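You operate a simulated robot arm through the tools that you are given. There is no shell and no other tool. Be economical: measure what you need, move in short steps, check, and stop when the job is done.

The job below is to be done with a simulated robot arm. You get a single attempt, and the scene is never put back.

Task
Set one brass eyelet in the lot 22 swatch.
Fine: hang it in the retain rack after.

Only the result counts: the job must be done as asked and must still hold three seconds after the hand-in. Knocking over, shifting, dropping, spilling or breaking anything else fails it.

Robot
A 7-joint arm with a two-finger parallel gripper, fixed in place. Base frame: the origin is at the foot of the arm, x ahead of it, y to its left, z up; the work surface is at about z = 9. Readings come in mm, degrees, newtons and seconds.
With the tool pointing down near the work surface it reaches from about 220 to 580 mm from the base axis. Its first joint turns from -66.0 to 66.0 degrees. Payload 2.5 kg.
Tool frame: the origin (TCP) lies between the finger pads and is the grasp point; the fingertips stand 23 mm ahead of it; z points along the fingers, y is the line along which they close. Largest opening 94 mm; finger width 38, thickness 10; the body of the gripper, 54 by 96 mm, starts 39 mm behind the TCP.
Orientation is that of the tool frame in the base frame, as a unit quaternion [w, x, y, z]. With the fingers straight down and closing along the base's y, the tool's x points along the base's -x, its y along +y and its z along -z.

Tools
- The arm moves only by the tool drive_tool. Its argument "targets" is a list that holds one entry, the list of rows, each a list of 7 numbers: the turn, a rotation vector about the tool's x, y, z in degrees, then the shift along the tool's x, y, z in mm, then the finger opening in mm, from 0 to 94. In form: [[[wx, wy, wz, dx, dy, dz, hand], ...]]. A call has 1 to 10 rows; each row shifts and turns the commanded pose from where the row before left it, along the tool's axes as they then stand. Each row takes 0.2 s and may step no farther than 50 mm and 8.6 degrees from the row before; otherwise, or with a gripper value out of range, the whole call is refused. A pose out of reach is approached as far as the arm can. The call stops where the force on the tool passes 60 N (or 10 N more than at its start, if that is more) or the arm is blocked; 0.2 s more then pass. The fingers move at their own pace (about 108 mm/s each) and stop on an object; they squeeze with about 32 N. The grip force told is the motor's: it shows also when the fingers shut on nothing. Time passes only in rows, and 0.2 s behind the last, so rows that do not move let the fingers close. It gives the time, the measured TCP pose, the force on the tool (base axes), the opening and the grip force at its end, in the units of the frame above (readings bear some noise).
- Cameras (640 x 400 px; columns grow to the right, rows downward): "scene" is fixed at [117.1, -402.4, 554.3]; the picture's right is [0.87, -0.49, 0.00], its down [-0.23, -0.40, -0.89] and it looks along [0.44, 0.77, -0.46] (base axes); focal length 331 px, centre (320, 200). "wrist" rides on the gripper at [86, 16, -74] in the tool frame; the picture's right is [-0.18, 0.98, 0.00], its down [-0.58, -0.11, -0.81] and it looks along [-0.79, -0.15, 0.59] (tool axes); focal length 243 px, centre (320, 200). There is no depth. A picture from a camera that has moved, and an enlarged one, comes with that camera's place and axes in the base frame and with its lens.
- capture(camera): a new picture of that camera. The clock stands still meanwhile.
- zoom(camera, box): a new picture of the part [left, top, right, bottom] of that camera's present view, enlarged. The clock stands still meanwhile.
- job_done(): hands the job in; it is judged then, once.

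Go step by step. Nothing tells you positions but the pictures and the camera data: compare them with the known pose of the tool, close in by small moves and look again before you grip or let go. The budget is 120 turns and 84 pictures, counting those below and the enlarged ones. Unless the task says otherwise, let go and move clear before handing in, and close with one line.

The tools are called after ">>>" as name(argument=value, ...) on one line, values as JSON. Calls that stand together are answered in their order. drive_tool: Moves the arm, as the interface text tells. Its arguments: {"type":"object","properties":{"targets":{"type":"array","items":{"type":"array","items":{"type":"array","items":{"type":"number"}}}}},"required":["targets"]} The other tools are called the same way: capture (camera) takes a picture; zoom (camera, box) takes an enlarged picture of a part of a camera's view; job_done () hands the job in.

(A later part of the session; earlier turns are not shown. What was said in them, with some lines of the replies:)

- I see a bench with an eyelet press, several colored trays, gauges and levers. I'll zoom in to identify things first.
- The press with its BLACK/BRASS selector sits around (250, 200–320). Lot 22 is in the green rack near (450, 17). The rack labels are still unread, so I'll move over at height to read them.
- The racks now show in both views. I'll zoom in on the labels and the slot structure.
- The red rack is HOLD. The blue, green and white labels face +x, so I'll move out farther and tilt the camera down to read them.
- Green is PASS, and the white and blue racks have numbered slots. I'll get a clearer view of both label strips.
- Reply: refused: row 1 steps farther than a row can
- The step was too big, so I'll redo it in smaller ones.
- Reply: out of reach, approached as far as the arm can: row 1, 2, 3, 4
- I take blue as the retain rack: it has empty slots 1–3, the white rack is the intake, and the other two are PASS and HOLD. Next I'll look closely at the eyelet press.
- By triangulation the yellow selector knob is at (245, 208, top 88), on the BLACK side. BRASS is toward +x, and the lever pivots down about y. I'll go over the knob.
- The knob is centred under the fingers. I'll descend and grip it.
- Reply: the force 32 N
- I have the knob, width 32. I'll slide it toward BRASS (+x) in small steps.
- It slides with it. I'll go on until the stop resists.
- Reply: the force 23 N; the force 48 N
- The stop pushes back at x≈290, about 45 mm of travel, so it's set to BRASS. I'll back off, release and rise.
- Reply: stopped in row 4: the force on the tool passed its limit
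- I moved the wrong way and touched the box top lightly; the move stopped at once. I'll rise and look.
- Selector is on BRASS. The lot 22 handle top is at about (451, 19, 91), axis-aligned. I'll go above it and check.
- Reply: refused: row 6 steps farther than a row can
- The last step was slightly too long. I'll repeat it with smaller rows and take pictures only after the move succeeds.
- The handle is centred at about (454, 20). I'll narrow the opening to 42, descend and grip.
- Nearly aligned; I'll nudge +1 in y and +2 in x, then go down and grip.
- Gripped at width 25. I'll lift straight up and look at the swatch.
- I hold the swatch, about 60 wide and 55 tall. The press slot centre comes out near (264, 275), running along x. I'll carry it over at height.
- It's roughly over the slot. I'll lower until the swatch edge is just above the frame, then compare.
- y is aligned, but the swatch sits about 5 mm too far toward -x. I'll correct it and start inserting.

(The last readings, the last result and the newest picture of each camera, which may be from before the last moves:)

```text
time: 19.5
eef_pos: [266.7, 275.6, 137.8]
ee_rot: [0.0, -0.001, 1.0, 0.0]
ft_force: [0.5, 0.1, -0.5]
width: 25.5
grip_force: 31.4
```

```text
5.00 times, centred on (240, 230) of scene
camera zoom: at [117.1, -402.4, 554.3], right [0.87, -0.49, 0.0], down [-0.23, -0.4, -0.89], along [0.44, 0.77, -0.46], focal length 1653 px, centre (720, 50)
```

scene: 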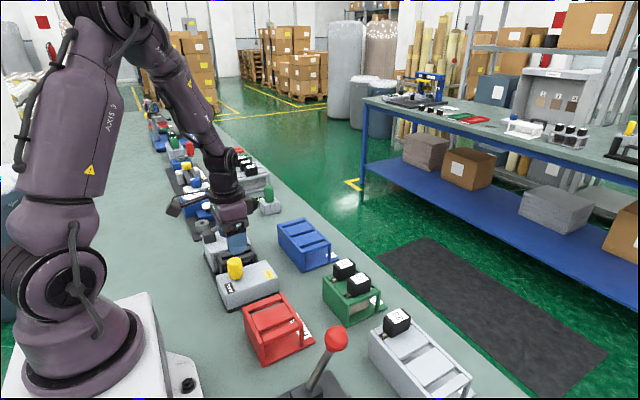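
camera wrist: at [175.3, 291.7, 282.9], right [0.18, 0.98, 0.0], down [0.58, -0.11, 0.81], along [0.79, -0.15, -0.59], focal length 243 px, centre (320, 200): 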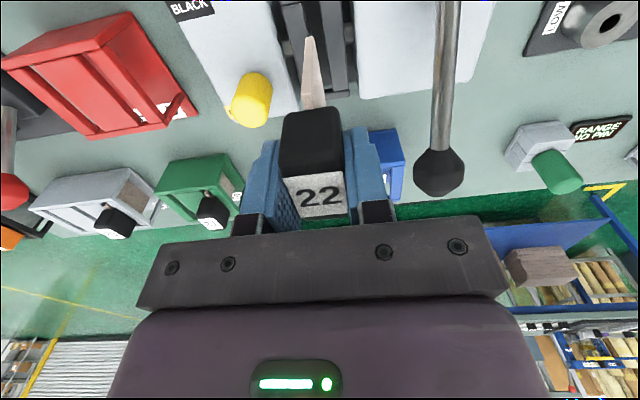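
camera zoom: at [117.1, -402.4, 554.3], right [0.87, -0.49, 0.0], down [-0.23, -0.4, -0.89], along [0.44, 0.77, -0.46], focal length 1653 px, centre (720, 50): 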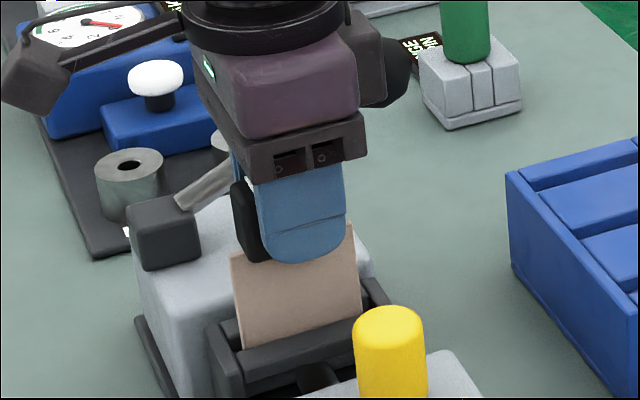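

The swatch has entered the slot with margin on all sides. I'll continue down gently.

>>> drive_tool(targets=[[[0, 0, 0, 0, -0.7, 10, 15], [0, 0, 0, 0, 0, 10, 15], [0, 0, 0, 0, 0, 10, 15], [0, 0, 0, 0, 0, 8, 15]]])

>>> zoom(camera="scene", box=[190, 190, 290, 270])

>>> zoom(camera="wrist", box=[200, 0, 440, 150])

```text
time: 20.5
eef_pos: [267.1, 274.8, 100.0]
ee_rot: [0.001, -0.001, 1.0, 0.0]
ft_force: [-0.4, -0.5, 0.0]
width: 25.4
grip_force: 32.3
```

```text
5.00 times, centred on (240, 230) of scene
camera zoom: at [117.1, -402.4, 554.3], right [0.87, -0.49, 0.0], down [-0.23, -0.4, -0.89], along [0.44, 0.77, -0.46], focal length 1653 px, centre (720, 50)
```

zoom: 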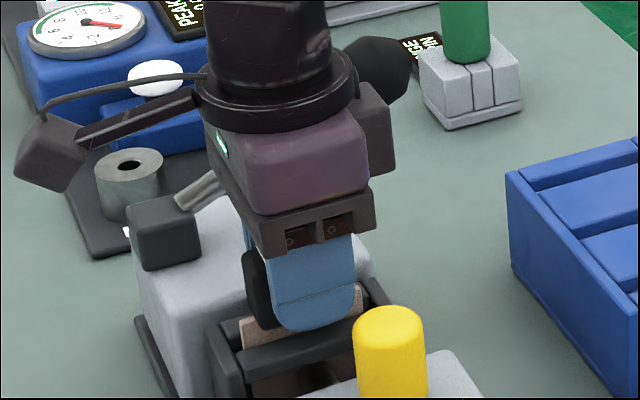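

```text
2.67 times, centred on (320, 75) of wrist
camera zoom: at [180.1, 290.7, 173.6], right [0.18, 0.98, 0.0], down [0.58, -0.11, 0.81], along [0.79, -0.15, -0.59], focal length 647 px, centre (320, 533)
```

zoom: 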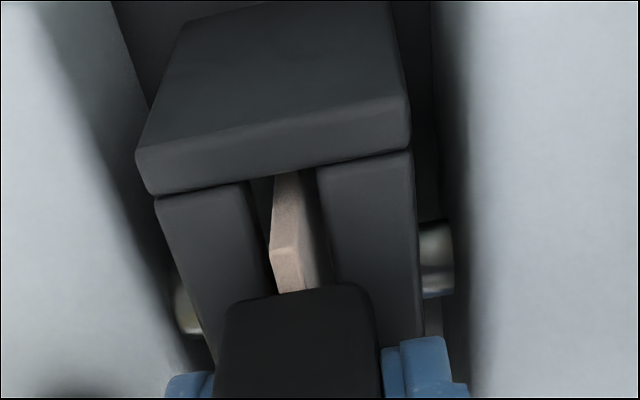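

It goes in freely. I'll lower in small steps until it seats.

>>> drive_tool(targets=[[[0, 0, 0, 0, 0, 4, 15], [0, 0, 0, 0, 0, 3, 15], [0, 0, 0, 0, 0, 3, 15]]])

>>> zoom(camera="scene", box=[200, 220, 280, 280])

```text
time: 21.3
eef_pos: [268.0, 275.1, 91.2]
ee_rot: [0.0, -0.001, 1.0, 0.0]
ft_force: [-0.6, -0.6, 2.6]
width: 25.2
grip_force: 32.3
```

```text
6.67 times, centred on (240, 250) of scene
camera zoom: at [117.0, -402.4, 554.2], right [0.87, -0.49, 0.0], down [-0.23, -0.4, -0.89], along [0.44, 0.77, -0.46], focal length 2204 px, centre (853, -133)
```

zoom: 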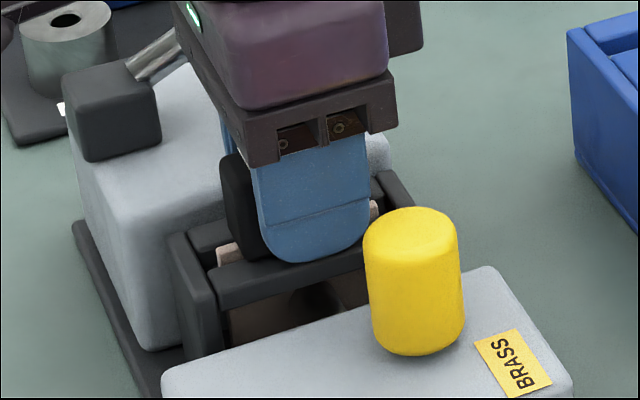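

It seats at the same height as in the rack (z≈91), with light contact. I'll open a little and rise.

>>> drive_tool(targets=[[[0, 0, 0, 0, 0, 1, 15], [0, 0, 0, 0, 0, 0, 38], [0, 0, 0, 0, 0, 0, 38], [0, 0, 0, 0, 0, -20, 38], [0, 0, 0, 0, 0, -40, 38], [0, 0, 0, 0, 0, -45, 38], [0, 0, 0, 0, 0, -30, 38]]])

>>> capture(camera="wrist")

>>> zoom(camera="scene", box=[190, 180, 310, 290])

```text
time: 22.9
eef_pos: [265.7, 275.1, 225.1]
ee_rot: [-0.001, 0.0, 1.0, -0.002]
ft_force: [-0.1, -0.6, -0.5]
width: 37.8
grip_force: 0.1
```

```text
31 pictures are left
camera wrist: at [179.1, 290.3, 299.3], right [0.18, 0.98, 0.0], down [0.58, -0.11, 0.81], along [0.79, -0.15, -0.59], focal length 243 px, centre (320, 200)
```

wrist: 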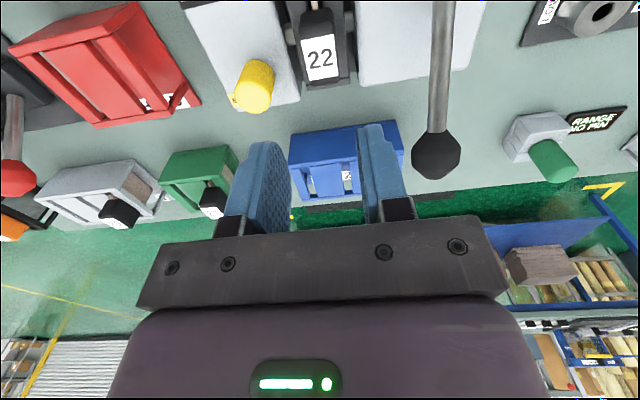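

```text
3.64 times, centred on (250, 235) of scene
camera zoom: at [117.1, -402.4, 554.3], right [0.87, -0.49, 0.0], down [-0.23, -0.4, -0.89], along [0.44, 0.77, -0.46], focal length 1202 px, centre (574, 73)
```

zoom: 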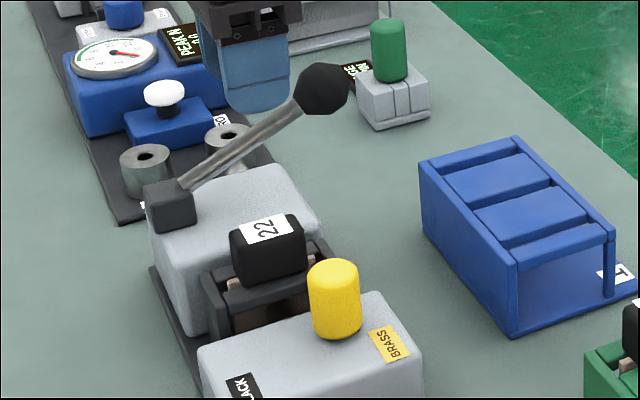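

The swatch is seated in the press. The lever knob is at about (343, 365, 137), and I'll close the fingers and go above it.

>>> drive_tool(targets=[[[0, 0, 0, -26, 30, 0, 0], [0, 0, 0, -26, 30, 0, 0], [0, 0, 0, -26, 30, 0, 0], [0, 0, 0, 0, 0, 35, 0]]])

>>> capture(camera="wrist")

>>> zoom(camera="scene", box=[190, 160, 310, 270])

```text
time: 23.9
eef_pos: [344.3, 366.5, 191.2]
ee_rot: [0.0, 0.0, 1.0, 0.0]
ft_force: [1.1, -0.3, 0.0]
width: 0.0
grip_force: 32.2
```

```text
29 pictures are left
camera wrist: at [258.2, 381.5, 264.3], right [0.18, 0.98, 0.0], down [0.58, -0.11, 0.81], along [0.79, -0.15, -0.59], focal length 243 px, centre (320, 200)
```

wrist: 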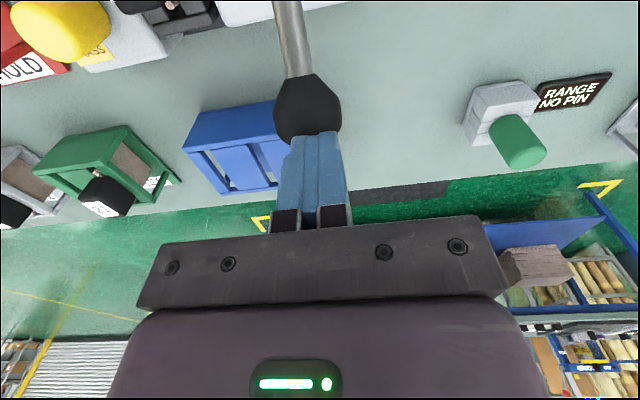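

```text
3.64 times, centred on (250, 215) of scene
camera zoom: at [117.1, -402.4, 554.3], right [0.87, -0.49, 0.0], down [-0.23, -0.4, -0.89], along [0.44, 0.77, -0.46], focal length 1202 px, centre (574, 146)
```

zoom: 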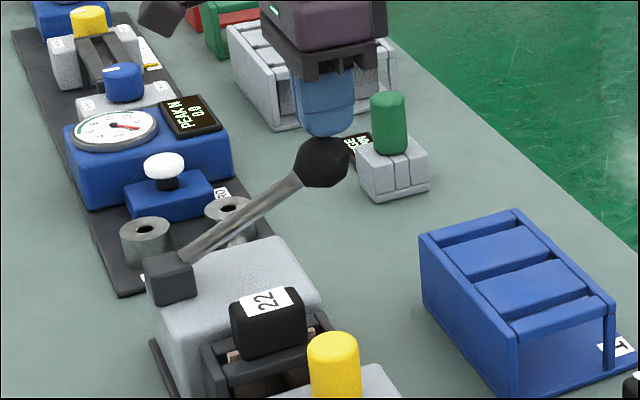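

The knob sits about 5 mm to the -y side of the fingertips. I'll correct and press down in steps, following the arc slightly outward.

>>> drive_tool(targets=[[[0, 0, 0, -2, -5, 8, 0], [0, 0, 0, 0, 0, 10, 0], [0, 0, 0, -2, 0, 8, 0], [0, 0, 0, -2, 0, 8, 0]]])

>>> zoom(camera="scene", box=[190, 160, 310, 270])

```text
time: 24.9
eef_pos: [350.9, 360.0, 155.5]
ee_rot: [-0.001, -0.001, 1.0, -0.001]
ft_force: [3.9, -0.2, 5.6]
width: 0.0
grip_force: 31.8
```

```text
3.64 times, centred on (250, 215) of scene
camera zoom: at [117.0, -402.4, 554.2], right [0.87, -0.49, 0.0], down [-0.23, -0.4, -0.89], along [0.44, 0.77, -0.46], focal length 1202 px, centre (574, 146)
```

zoom: 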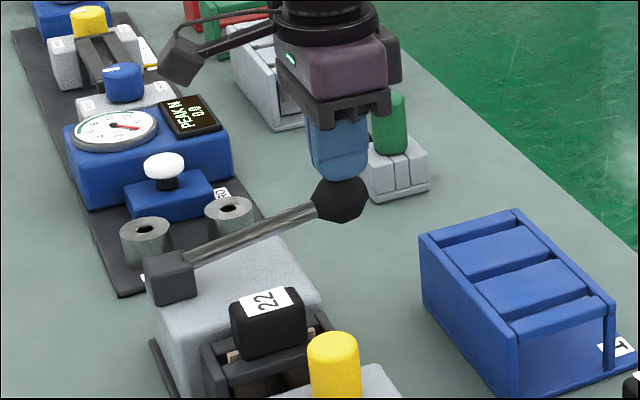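

The lever is going down with light resistance. I'll continue.

>>> drive_tool(targets=[[[0, 0, 0, -2, 0, 8, 0], [0, 0, 0, -2, 0, 8, 0], [0, 0, 0, -1, 0, 8, 0], [0, 0, 0, 0, 0, 8, 0]]])

>>> zoom(camera="scene", box=[190, 160, 310, 270])

```text
time: 25.9
eef_pos: [356.0, 360.0, 123.8]
ee_rot: [0.002, -0.001, 1.0, 0.001]
ft_force: [5.3, -3.4, 8.0]
width: 0.0
grip_force: 31.6
```

```text
3.64 times, centred on (250, 215) of scene
camera zoom: at [117.0, -402.4, 554.2], right [0.87, -0.49, 0.0], down [-0.23, -0.4, -0.89], along [0.44, 0.77, -0.46], focal length 1202 px, centre (574, 146)
```

zoom: 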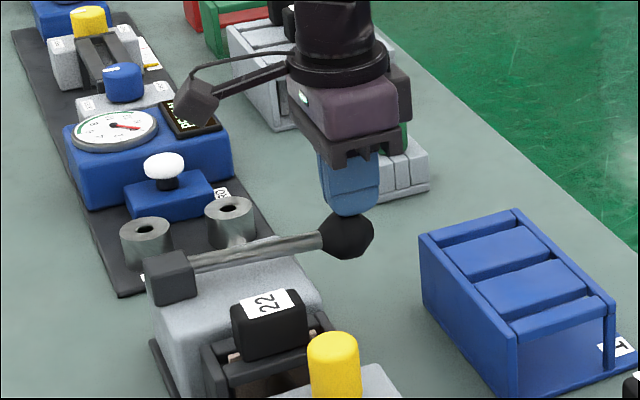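

>>> drive_tool(targets=[[[0, 0, 0, 0, 0, 7, 0], [0, 0, 0, 0, 0, 7, 0], [0, 0, 0, 0, 0, 6, 0]]])

>>> zoom(camera="scene", box=[190, 160, 310, 270])

```text
time: 26.4
eef_pos: [355.7, 360.0, 123.2]
ee_rot: [0.0, -0.001, 1.0, 0.0]
ft_force: [-5.1, -5.5, 11.7]
width: 0.0
grip_force: 32.3
stopped in row 2: the force on the tool passed its limit (the readings are from after the stop); the commanded pose is now the measured one
```

```text
3.64 times, centred on (250, 215) of scene
camera zoom: at [117.0, -402.4, 554.2], right [0.87, -0.49, 0.0], down [-0.23, -0.4, -0.89], along [0.44, 0.77, -0.46], focal length 1202 px, centre (574, 146)
```

zoom: 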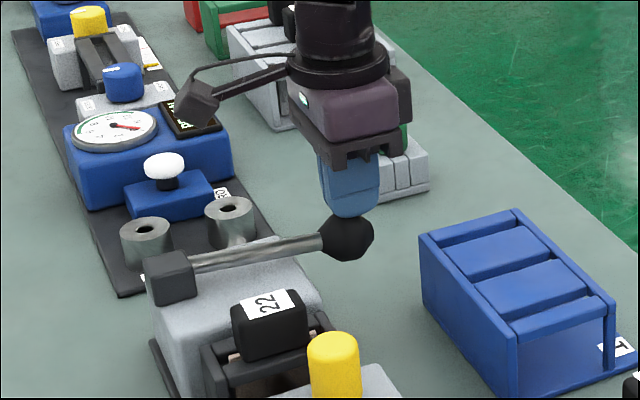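

The lever hit its bottom stop: one full stroke. I'll rise and see whether it springs back.

>>> drive_tool(targets=[[[0, 0, 0, 0, 0, -15, 0], [0, 0, 0, 0, 0, -20, 0], [0, 0, 0, 0, 0, -30, 0], [0, 0, 0, 0, 0, -30, 0], [0, 0, 0, 0, 0, -20, 0]]])

>>> zoom(camera="scene", box=[190, 160, 310, 270])

```text
time: 27.6
eef_pos: [357.9, 360.6, 236.8]
ee_rot: [0.0, -0.001, 1.0, -0.001]
ft_force: [0.9, -0.6, -0.3]
width: 0.0
grip_force: 32.4
```

```text
3.64 times, centred on (250, 215) of scene
camera zoom: at [117.1, -402.4, 554.3], right [0.87, -0.49, 0.0], down [-0.23, -0.4, -0.89], along [0.44, 0.77, -0.46], focal length 1202 px, centre (574, 146)
```

zoom: 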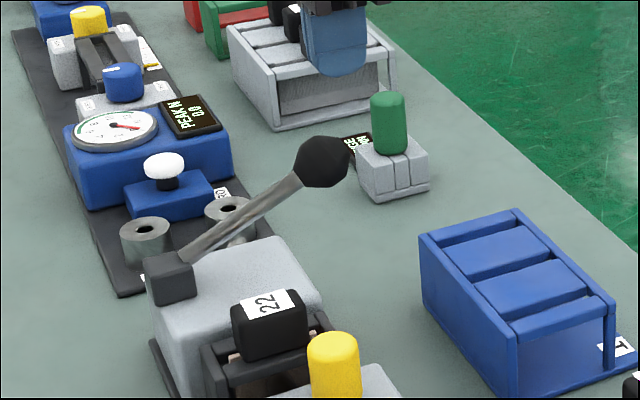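

The lever sprang back. I'll return to the swatch handle with fingers open 40.

>>> drive_tool(targets=[[[0, 0, 0, 30, -28.5, 0, 40], [0, 0, 0, 30, -28.5, 0, 40], [0, 0, 0, 30.5, -28.5, 0, 40], [0, 0, 0, 0, 0, 45, 40], [0, 0, 0, 0, 0, 45, 40]]])

>>> capture(camera="wrist")

```text
time: 28.8
eef_pos: [266.9, 275.1, 145.6]
ee_rot: [0.0, -0.001, 1.0, -0.001]
ft_force: [-0.4, -0.2, 0.0]
width: 40.0
grip_force: 0.1
```

```text
23 pictures are left
camera wrist: at [179.1, 291.2, 220.3], right [0.18, 0.98, 0.0], down [0.58, -0.11, 0.81], along [0.79, -0.15, -0.59], focal length 243 px, centre (320, 200)
```

wrist: 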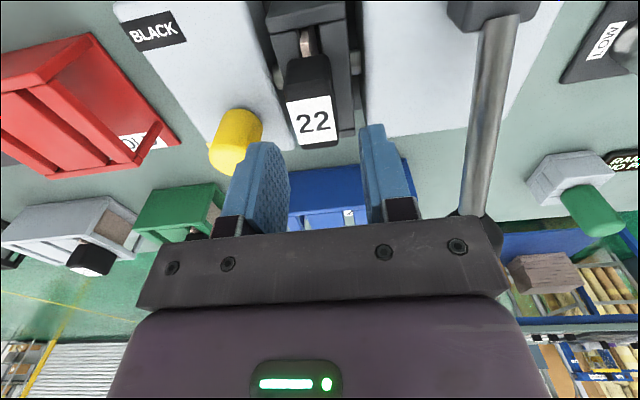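

The handle seems about 6 mm off in y from where I left it. I'll look closer before descending.

>>> zoom(camera="wrist", box=[240, 0, 400, 150])

>>> zoom(camera="scene", box=[200, 220, 280, 280])

```text
2.67 times, centred on (320, 75) of wrist
camera zoom: at [179.1, 291.2, 220.3], right [0.18, 0.98, 0.0], down [0.58, -0.11, 0.81], along [0.79, -0.15, -0.59], focal length 647 px, centre (320, 533)
```

zoom: 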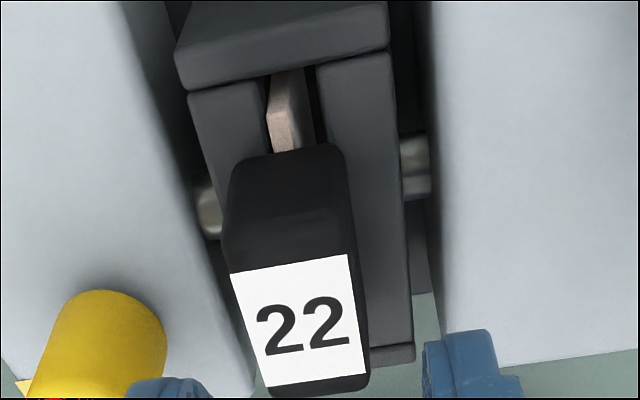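

```text
6.67 times, centred on (240, 250) of scene
camera zoom: at [117.0, -402.4, 554.3], right [0.87, -0.49, 0.0], down [-0.23, -0.4, -0.89], along [0.44, 0.77, -0.46], focal length 2204 px, centre (853, -133)
```

zoom: 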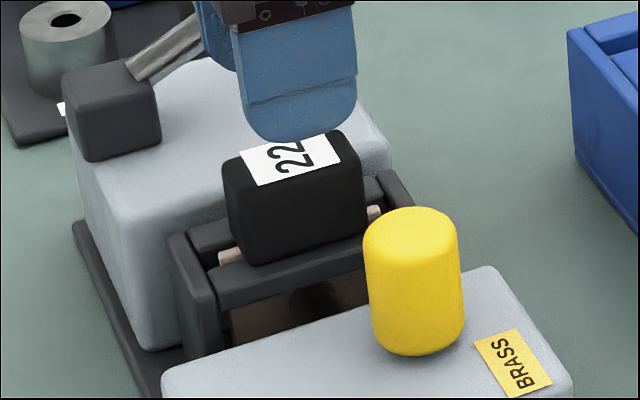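

The handle leans slightly to -y in the loose slot. I'll centre at y≈271 with opening 46, descend and grip.

>>> drive_tool(targets=[[[0, 0, 0, -1, -4, 20, 46], [0, 0, 0, 0, 0, 20, 46], [0, 0, 0, 0, 0, 14, 46], [0, 0, 0, 0, 0, 0, 15], [0, 0, 0, 0, 0, 0, 15], [0, 0, 0, 0, 0, 0, 15]]])

```text
time: 30.1
eef_pos: [267.4, 271.1, 92.9]
ee_rot: [0.0, -0.001, 1.0, 0.001]
ft_force: [0.5, 7.5, -1.5]
width: 25.0
grip_force: 32.3
```

Gripped. I'll centre it in the slot (+3 in y), then lift straight up and inspect the swatch.

>>> drive_tool(targets=[[[0, 0, 0, 0, 3, 0, 15], [0, 0, 0, 0, 0, -10, 15], [0, 0, 0, 0, 0, -20, 15], [0, 0, 0, 0, 0, -30, 15], [0, 0, 0, 0, 0, -40, 15], [0, 0, 0, 0, 0, -40, 15]]])

>>> zoom(camera="scene", box=[190, 150, 290, 250])

>>> capture(camera="wrist")

```text
time: 31.6
eef_pos: [267.6, 274.2, 231.8]
ee_rot: [0.0, -0.001, 1.0, -0.001]
ft_force: [0.4, -0.1, 0.3]
width: 25.5
grip_force: 32.1
```

```text
4.00 times, centred on (240, 200) of scene
camera zoom: at [117.1, -402.4, 554.3], right [0.87, -0.49, 0.0], down [-0.23, -0.4, -0.89], along [0.44, 0.77, -0.46], focal length 1323 px, centre (640, 200)
```

zoom: 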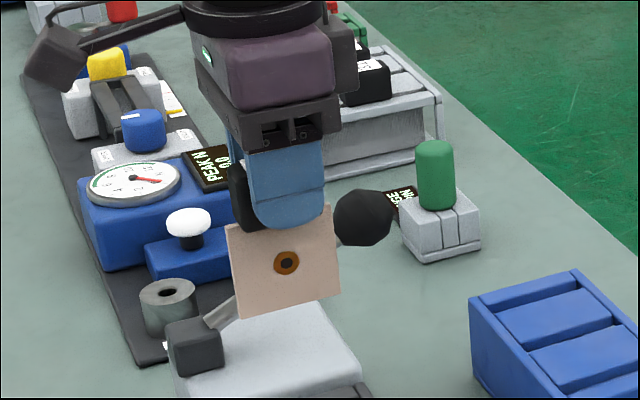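

```text
19 pictures are left
camera wrist: at [180.1, 289.6, 306.3], right [0.18, 0.98, 0.0], down [0.58, -0.11, 0.81], along [0.79, -0.15, -0.59], focal length 243 px, centre (320, 200)
```

wrist: 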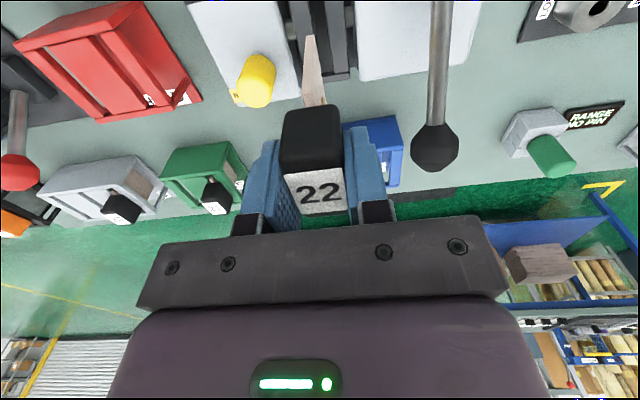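

A brass eyelet is set in the swatch. Next I carry it to the blue rack's middle slot, estimated y≈279, x≈417–485, top z≈58.

>>> drive_tool(targets=[[[0, 0, 0, -37, 1, 0, 15], [0, 0, 0, -37, 1, 0, 15], [0, 0, 0, -37, 1, 15, 15], [0, 0, 0, -37, 1, 15, 15], [0, 0, 0, -36.5, 1, 15, 15]]])

>>> capture(camera="wrist")

>>> zoom(camera="scene", box=[250, 170, 350, 280])

```text
time: 32.8
eef_pos: [452.4, 278.0, 187.6]
ee_rot: [-0.001, 0.0, 1.0, -0.001]
ft_force: [-0.2, 0.0, -1.1]
width: 25.1
grip_force: 31.9
```

```text
18 pictures are left
camera wrist: at [364.9, 293.5, 261.2], right [0.18, 0.98, 0.0], down [0.58, -0.11, 0.81], along [0.79, -0.15, -0.59], focal length 243 px, centre (320, 200)
```

wrist: 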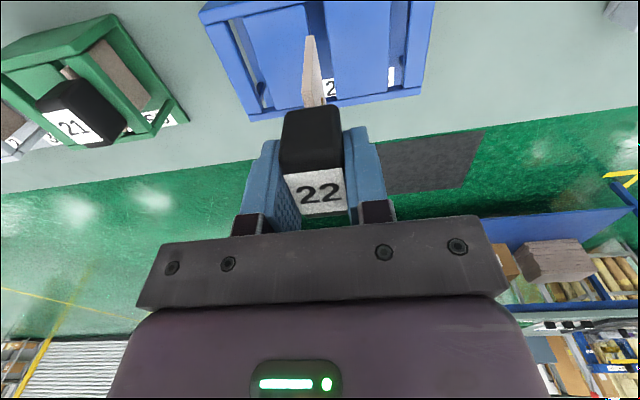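

```text
3.64 times, centred on (300, 225) of scene
camera zoom: at [117.0, -402.4, 554.3], right [0.87, -0.49, 0.0], down [-0.23, -0.4, -0.89], along [0.44, 0.77, -0.46], focal length 1202 px, centre (393, 109)
```

zoom: 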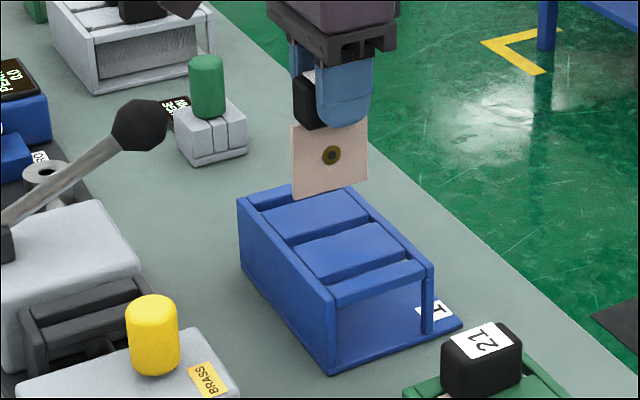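

It's over the slot labelled 2. I'll lower to just above it and compare.

>>> drive_tool(targets=[[[0, 0, 0, 0, 0, 15, 15], [0, 0, 0, 0, 0, 12, 15]]])

>>> zoom(camera="wrist", box=[220, 0, 420, 125])

>>> zoom(camera="scene", box=[260, 190, 360, 270])

```text
time: 33.4
eef_pos: [452.0, 278.4, 161.3]
ee_rot: [0.0, -0.001, 1.0, 0.0]
ft_force: [0.3, -0.4, 0.4]
width: 24.9
grip_force: 32.3
```

```text
3.20 times, centred on (320, 62) of wrist
camera zoom: at [364.6, 294.1, 234.8], right [0.18, 0.98, 0.0], down [0.58, -0.11, 0.81], along [0.79, -0.15, -0.59], focal length 776 px, centre (320, 640)
```

zoom: 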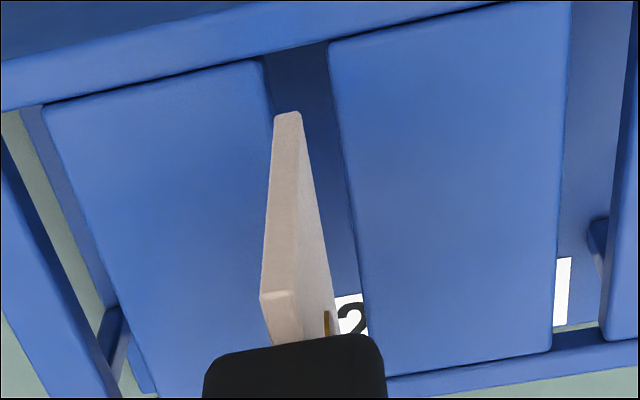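

```text
5.00 times, centred on (310, 230) of scene
camera zoom: at [117.1, -402.4, 554.3], right [0.87, -0.49, 0.0], down [-0.23, -0.4, -0.89], along [0.44, 0.77, -0.46], focal length 1653 px, centre (370, 50)
```

zoom: 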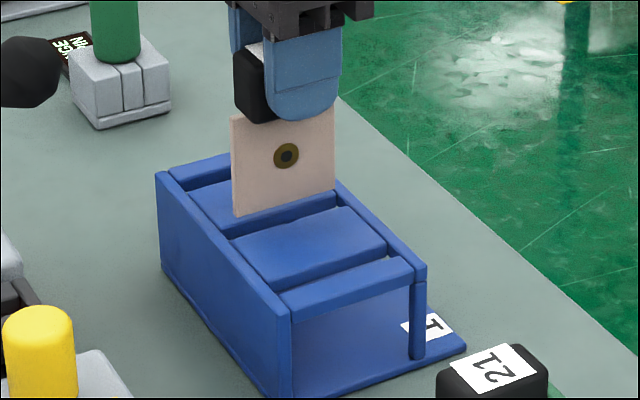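

x margins are even; only +1.3 in y is needed. I'll insert partway and check.

>>> drive_tool(targets=[[[0, 0, 0, 0, 1.3, 0, 15], [0, 0, 0, 0, 0, 9, 15], [0, 0, 0, 0, 0, 8, 15], [0, 0, 0, 0, 0, 8, 15]]])

>>> zoom(camera="wrist", box=[220, 0, 420, 125])

>>> zoom(camera="scene", box=[260, 190, 360, 270])

```text
time: 34.4
eef_pos: [452.1, 279.9, 135.8]
ee_rot: [0.0, -0.001, 1.0, 0.0]
ft_force: [-0.1, 0.5, -0.7]
width: 25.1
grip_force: 32.5
```

```text
3.20 times, centred on (320, 62) of wrist
camera zoom: at [365.1, 295.7, 209.2], right [0.18, 0.98, 0.0], down [0.58, -0.11, 0.81], along [0.79, -0.15, -0.59], focal length 776 px, centre (320, 640)
```

zoom: 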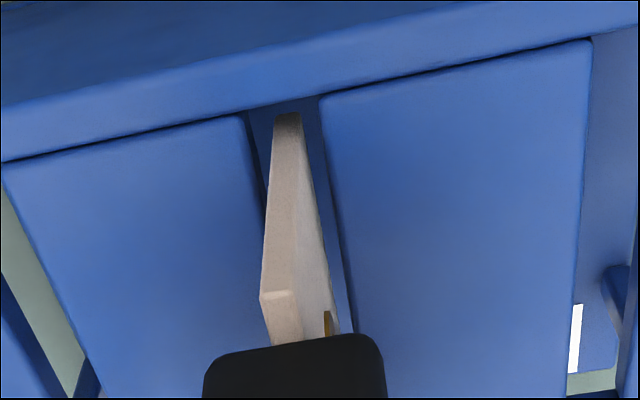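

```text
5.00 times, centred on (310, 230) of scene
camera zoom: at [117.1, -402.4, 554.3], right [0.87, -0.49, 0.0], down [-0.23, -0.4, -0.89], along [0.44, 0.77, -0.46], focal length 1653 px, centre (370, 50)
```

zoom: 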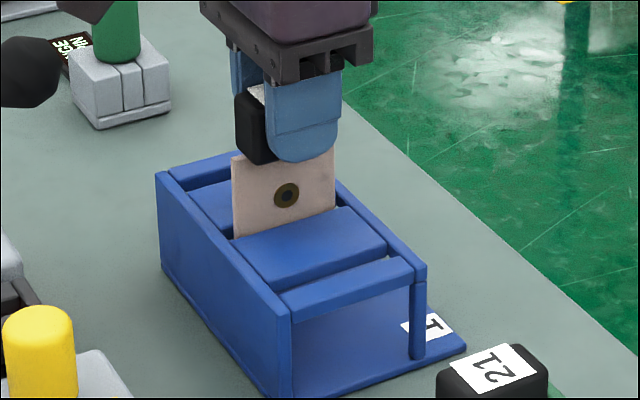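

It has entered the slot cleanly. I'll continue down to the seat height.

>>> drive_tool(targets=[[[0, 0, 0, 0, 0, 10, 15], [0, 0, 0, 0, 0, 10, 15], [0, 0, 0, 0, 0, 10, 15], [0, 0, 0, 0, 0, 8, 15], [0, 0, 0, 0, 0, 4, 15], [0, 0, 0, 0, 0, 3, 15]]])

>>> zoom(camera="scene", box=[260, 190, 360, 270])

```text
time: 35.8
eef_pos: [452.9, 280.1, 92.9]
ee_rot: [0.001, -0.001, 1.0, 0.0]
ft_force: [-8.0, -4.2, 18.1]
width: 25.4
grip_force: 32.3
```

```text
5.00 times, centred on (310, 230) of scene
camera zoom: at [117.0, -402.4, 554.2], right [0.87, -0.49, 0.0], down [-0.23, -0.4, -0.89], along [0.44, 0.77, -0.46], focal length 1653 px, centre (370, 50)
```

zoom: 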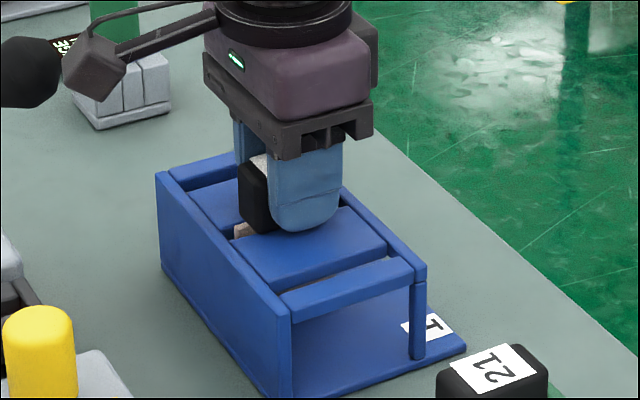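

It's seated at 92.9, the same offset as in the press. I'll relax upward slightly, release and rise.

>>> drive_tool(targets=[[[0, 0, 0, 0, 0, -2, 15], [0, 0, 0, 0, 0, 0, 40], [0, 0, 0, 0, 0, 0, 40], [0, 0, 0, 0, 0, -20, 40], [0, 0, 0, 0, 0, -40, 40], [0, 0, 0, 0, 0, -45, 40], [0, 0, 0, 20, 0, -30, 40]]])

>>> capture(camera="wrist")

>>> capture(camera="scene")

>>> zoom(camera="scene", box=[200, 190, 380, 300])

```text
time: 37.4
eef_pos: [431.4, 279.6, 227.9]
ee_rot: [0.0, 0.0, 1.0, -0.001]
ft_force: [0.2, -0.4, 0.5]
width: 39.8
grip_force: 0.0
```

```text
11 pictures are left
camera wrist: at [345.6, 295.9, 302.0], right [0.18, 0.98, 0.0], down [0.58, -0.11, 0.81], along [0.79, -0.15, -0.59], focal length 243 px, centre (320, 200)
```

wrist: 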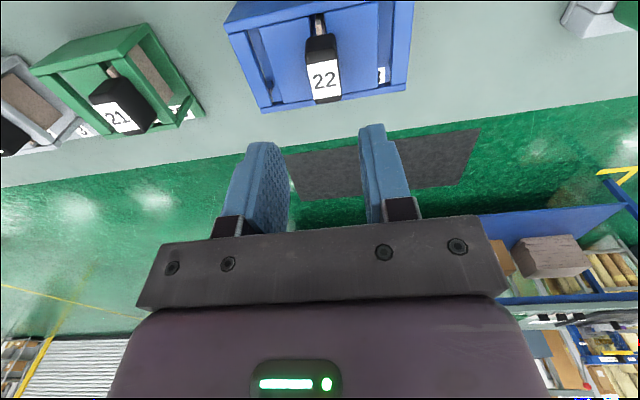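

```text
10 pictures are left
```

scene: 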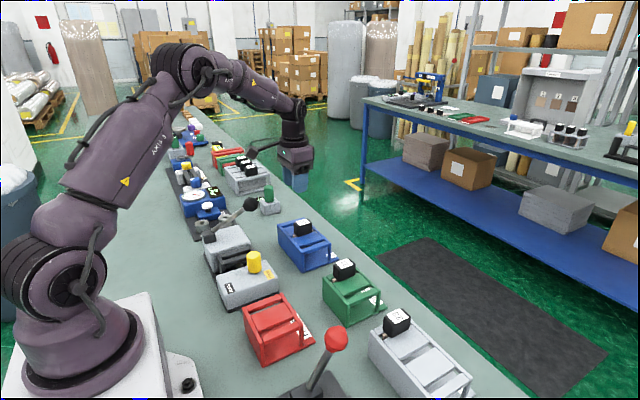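

```text
3.56 times, centred on (290, 245) of scene
camera zoom: at [117.1, -402.4, 554.3], right [0.87, -0.49, 0.0], down [-0.23, -0.4, -0.89], along [0.44, 0.77, -0.46], focal length 1176 px, centre (427, 40)
```

zoom: 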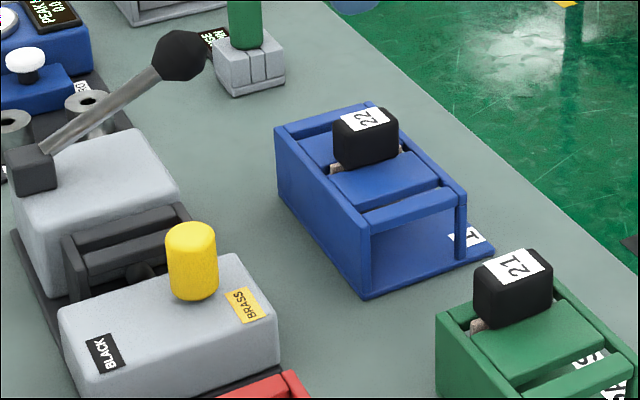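

Swatch 22, with its brass eyelet, hangs in slot 2 of the blue rack. The arm is clear and nothing else has moved, so I'm handing in.

>>> job_done()

```text
The job is handed in.
```

I set one brass eyelet in the lot 22 swatch and hung it in slot 2 of the blue rack; no label says "retain", so I took blue as the retain rack by elimination (red is HOLD, green is PASS, white looks like the intake).
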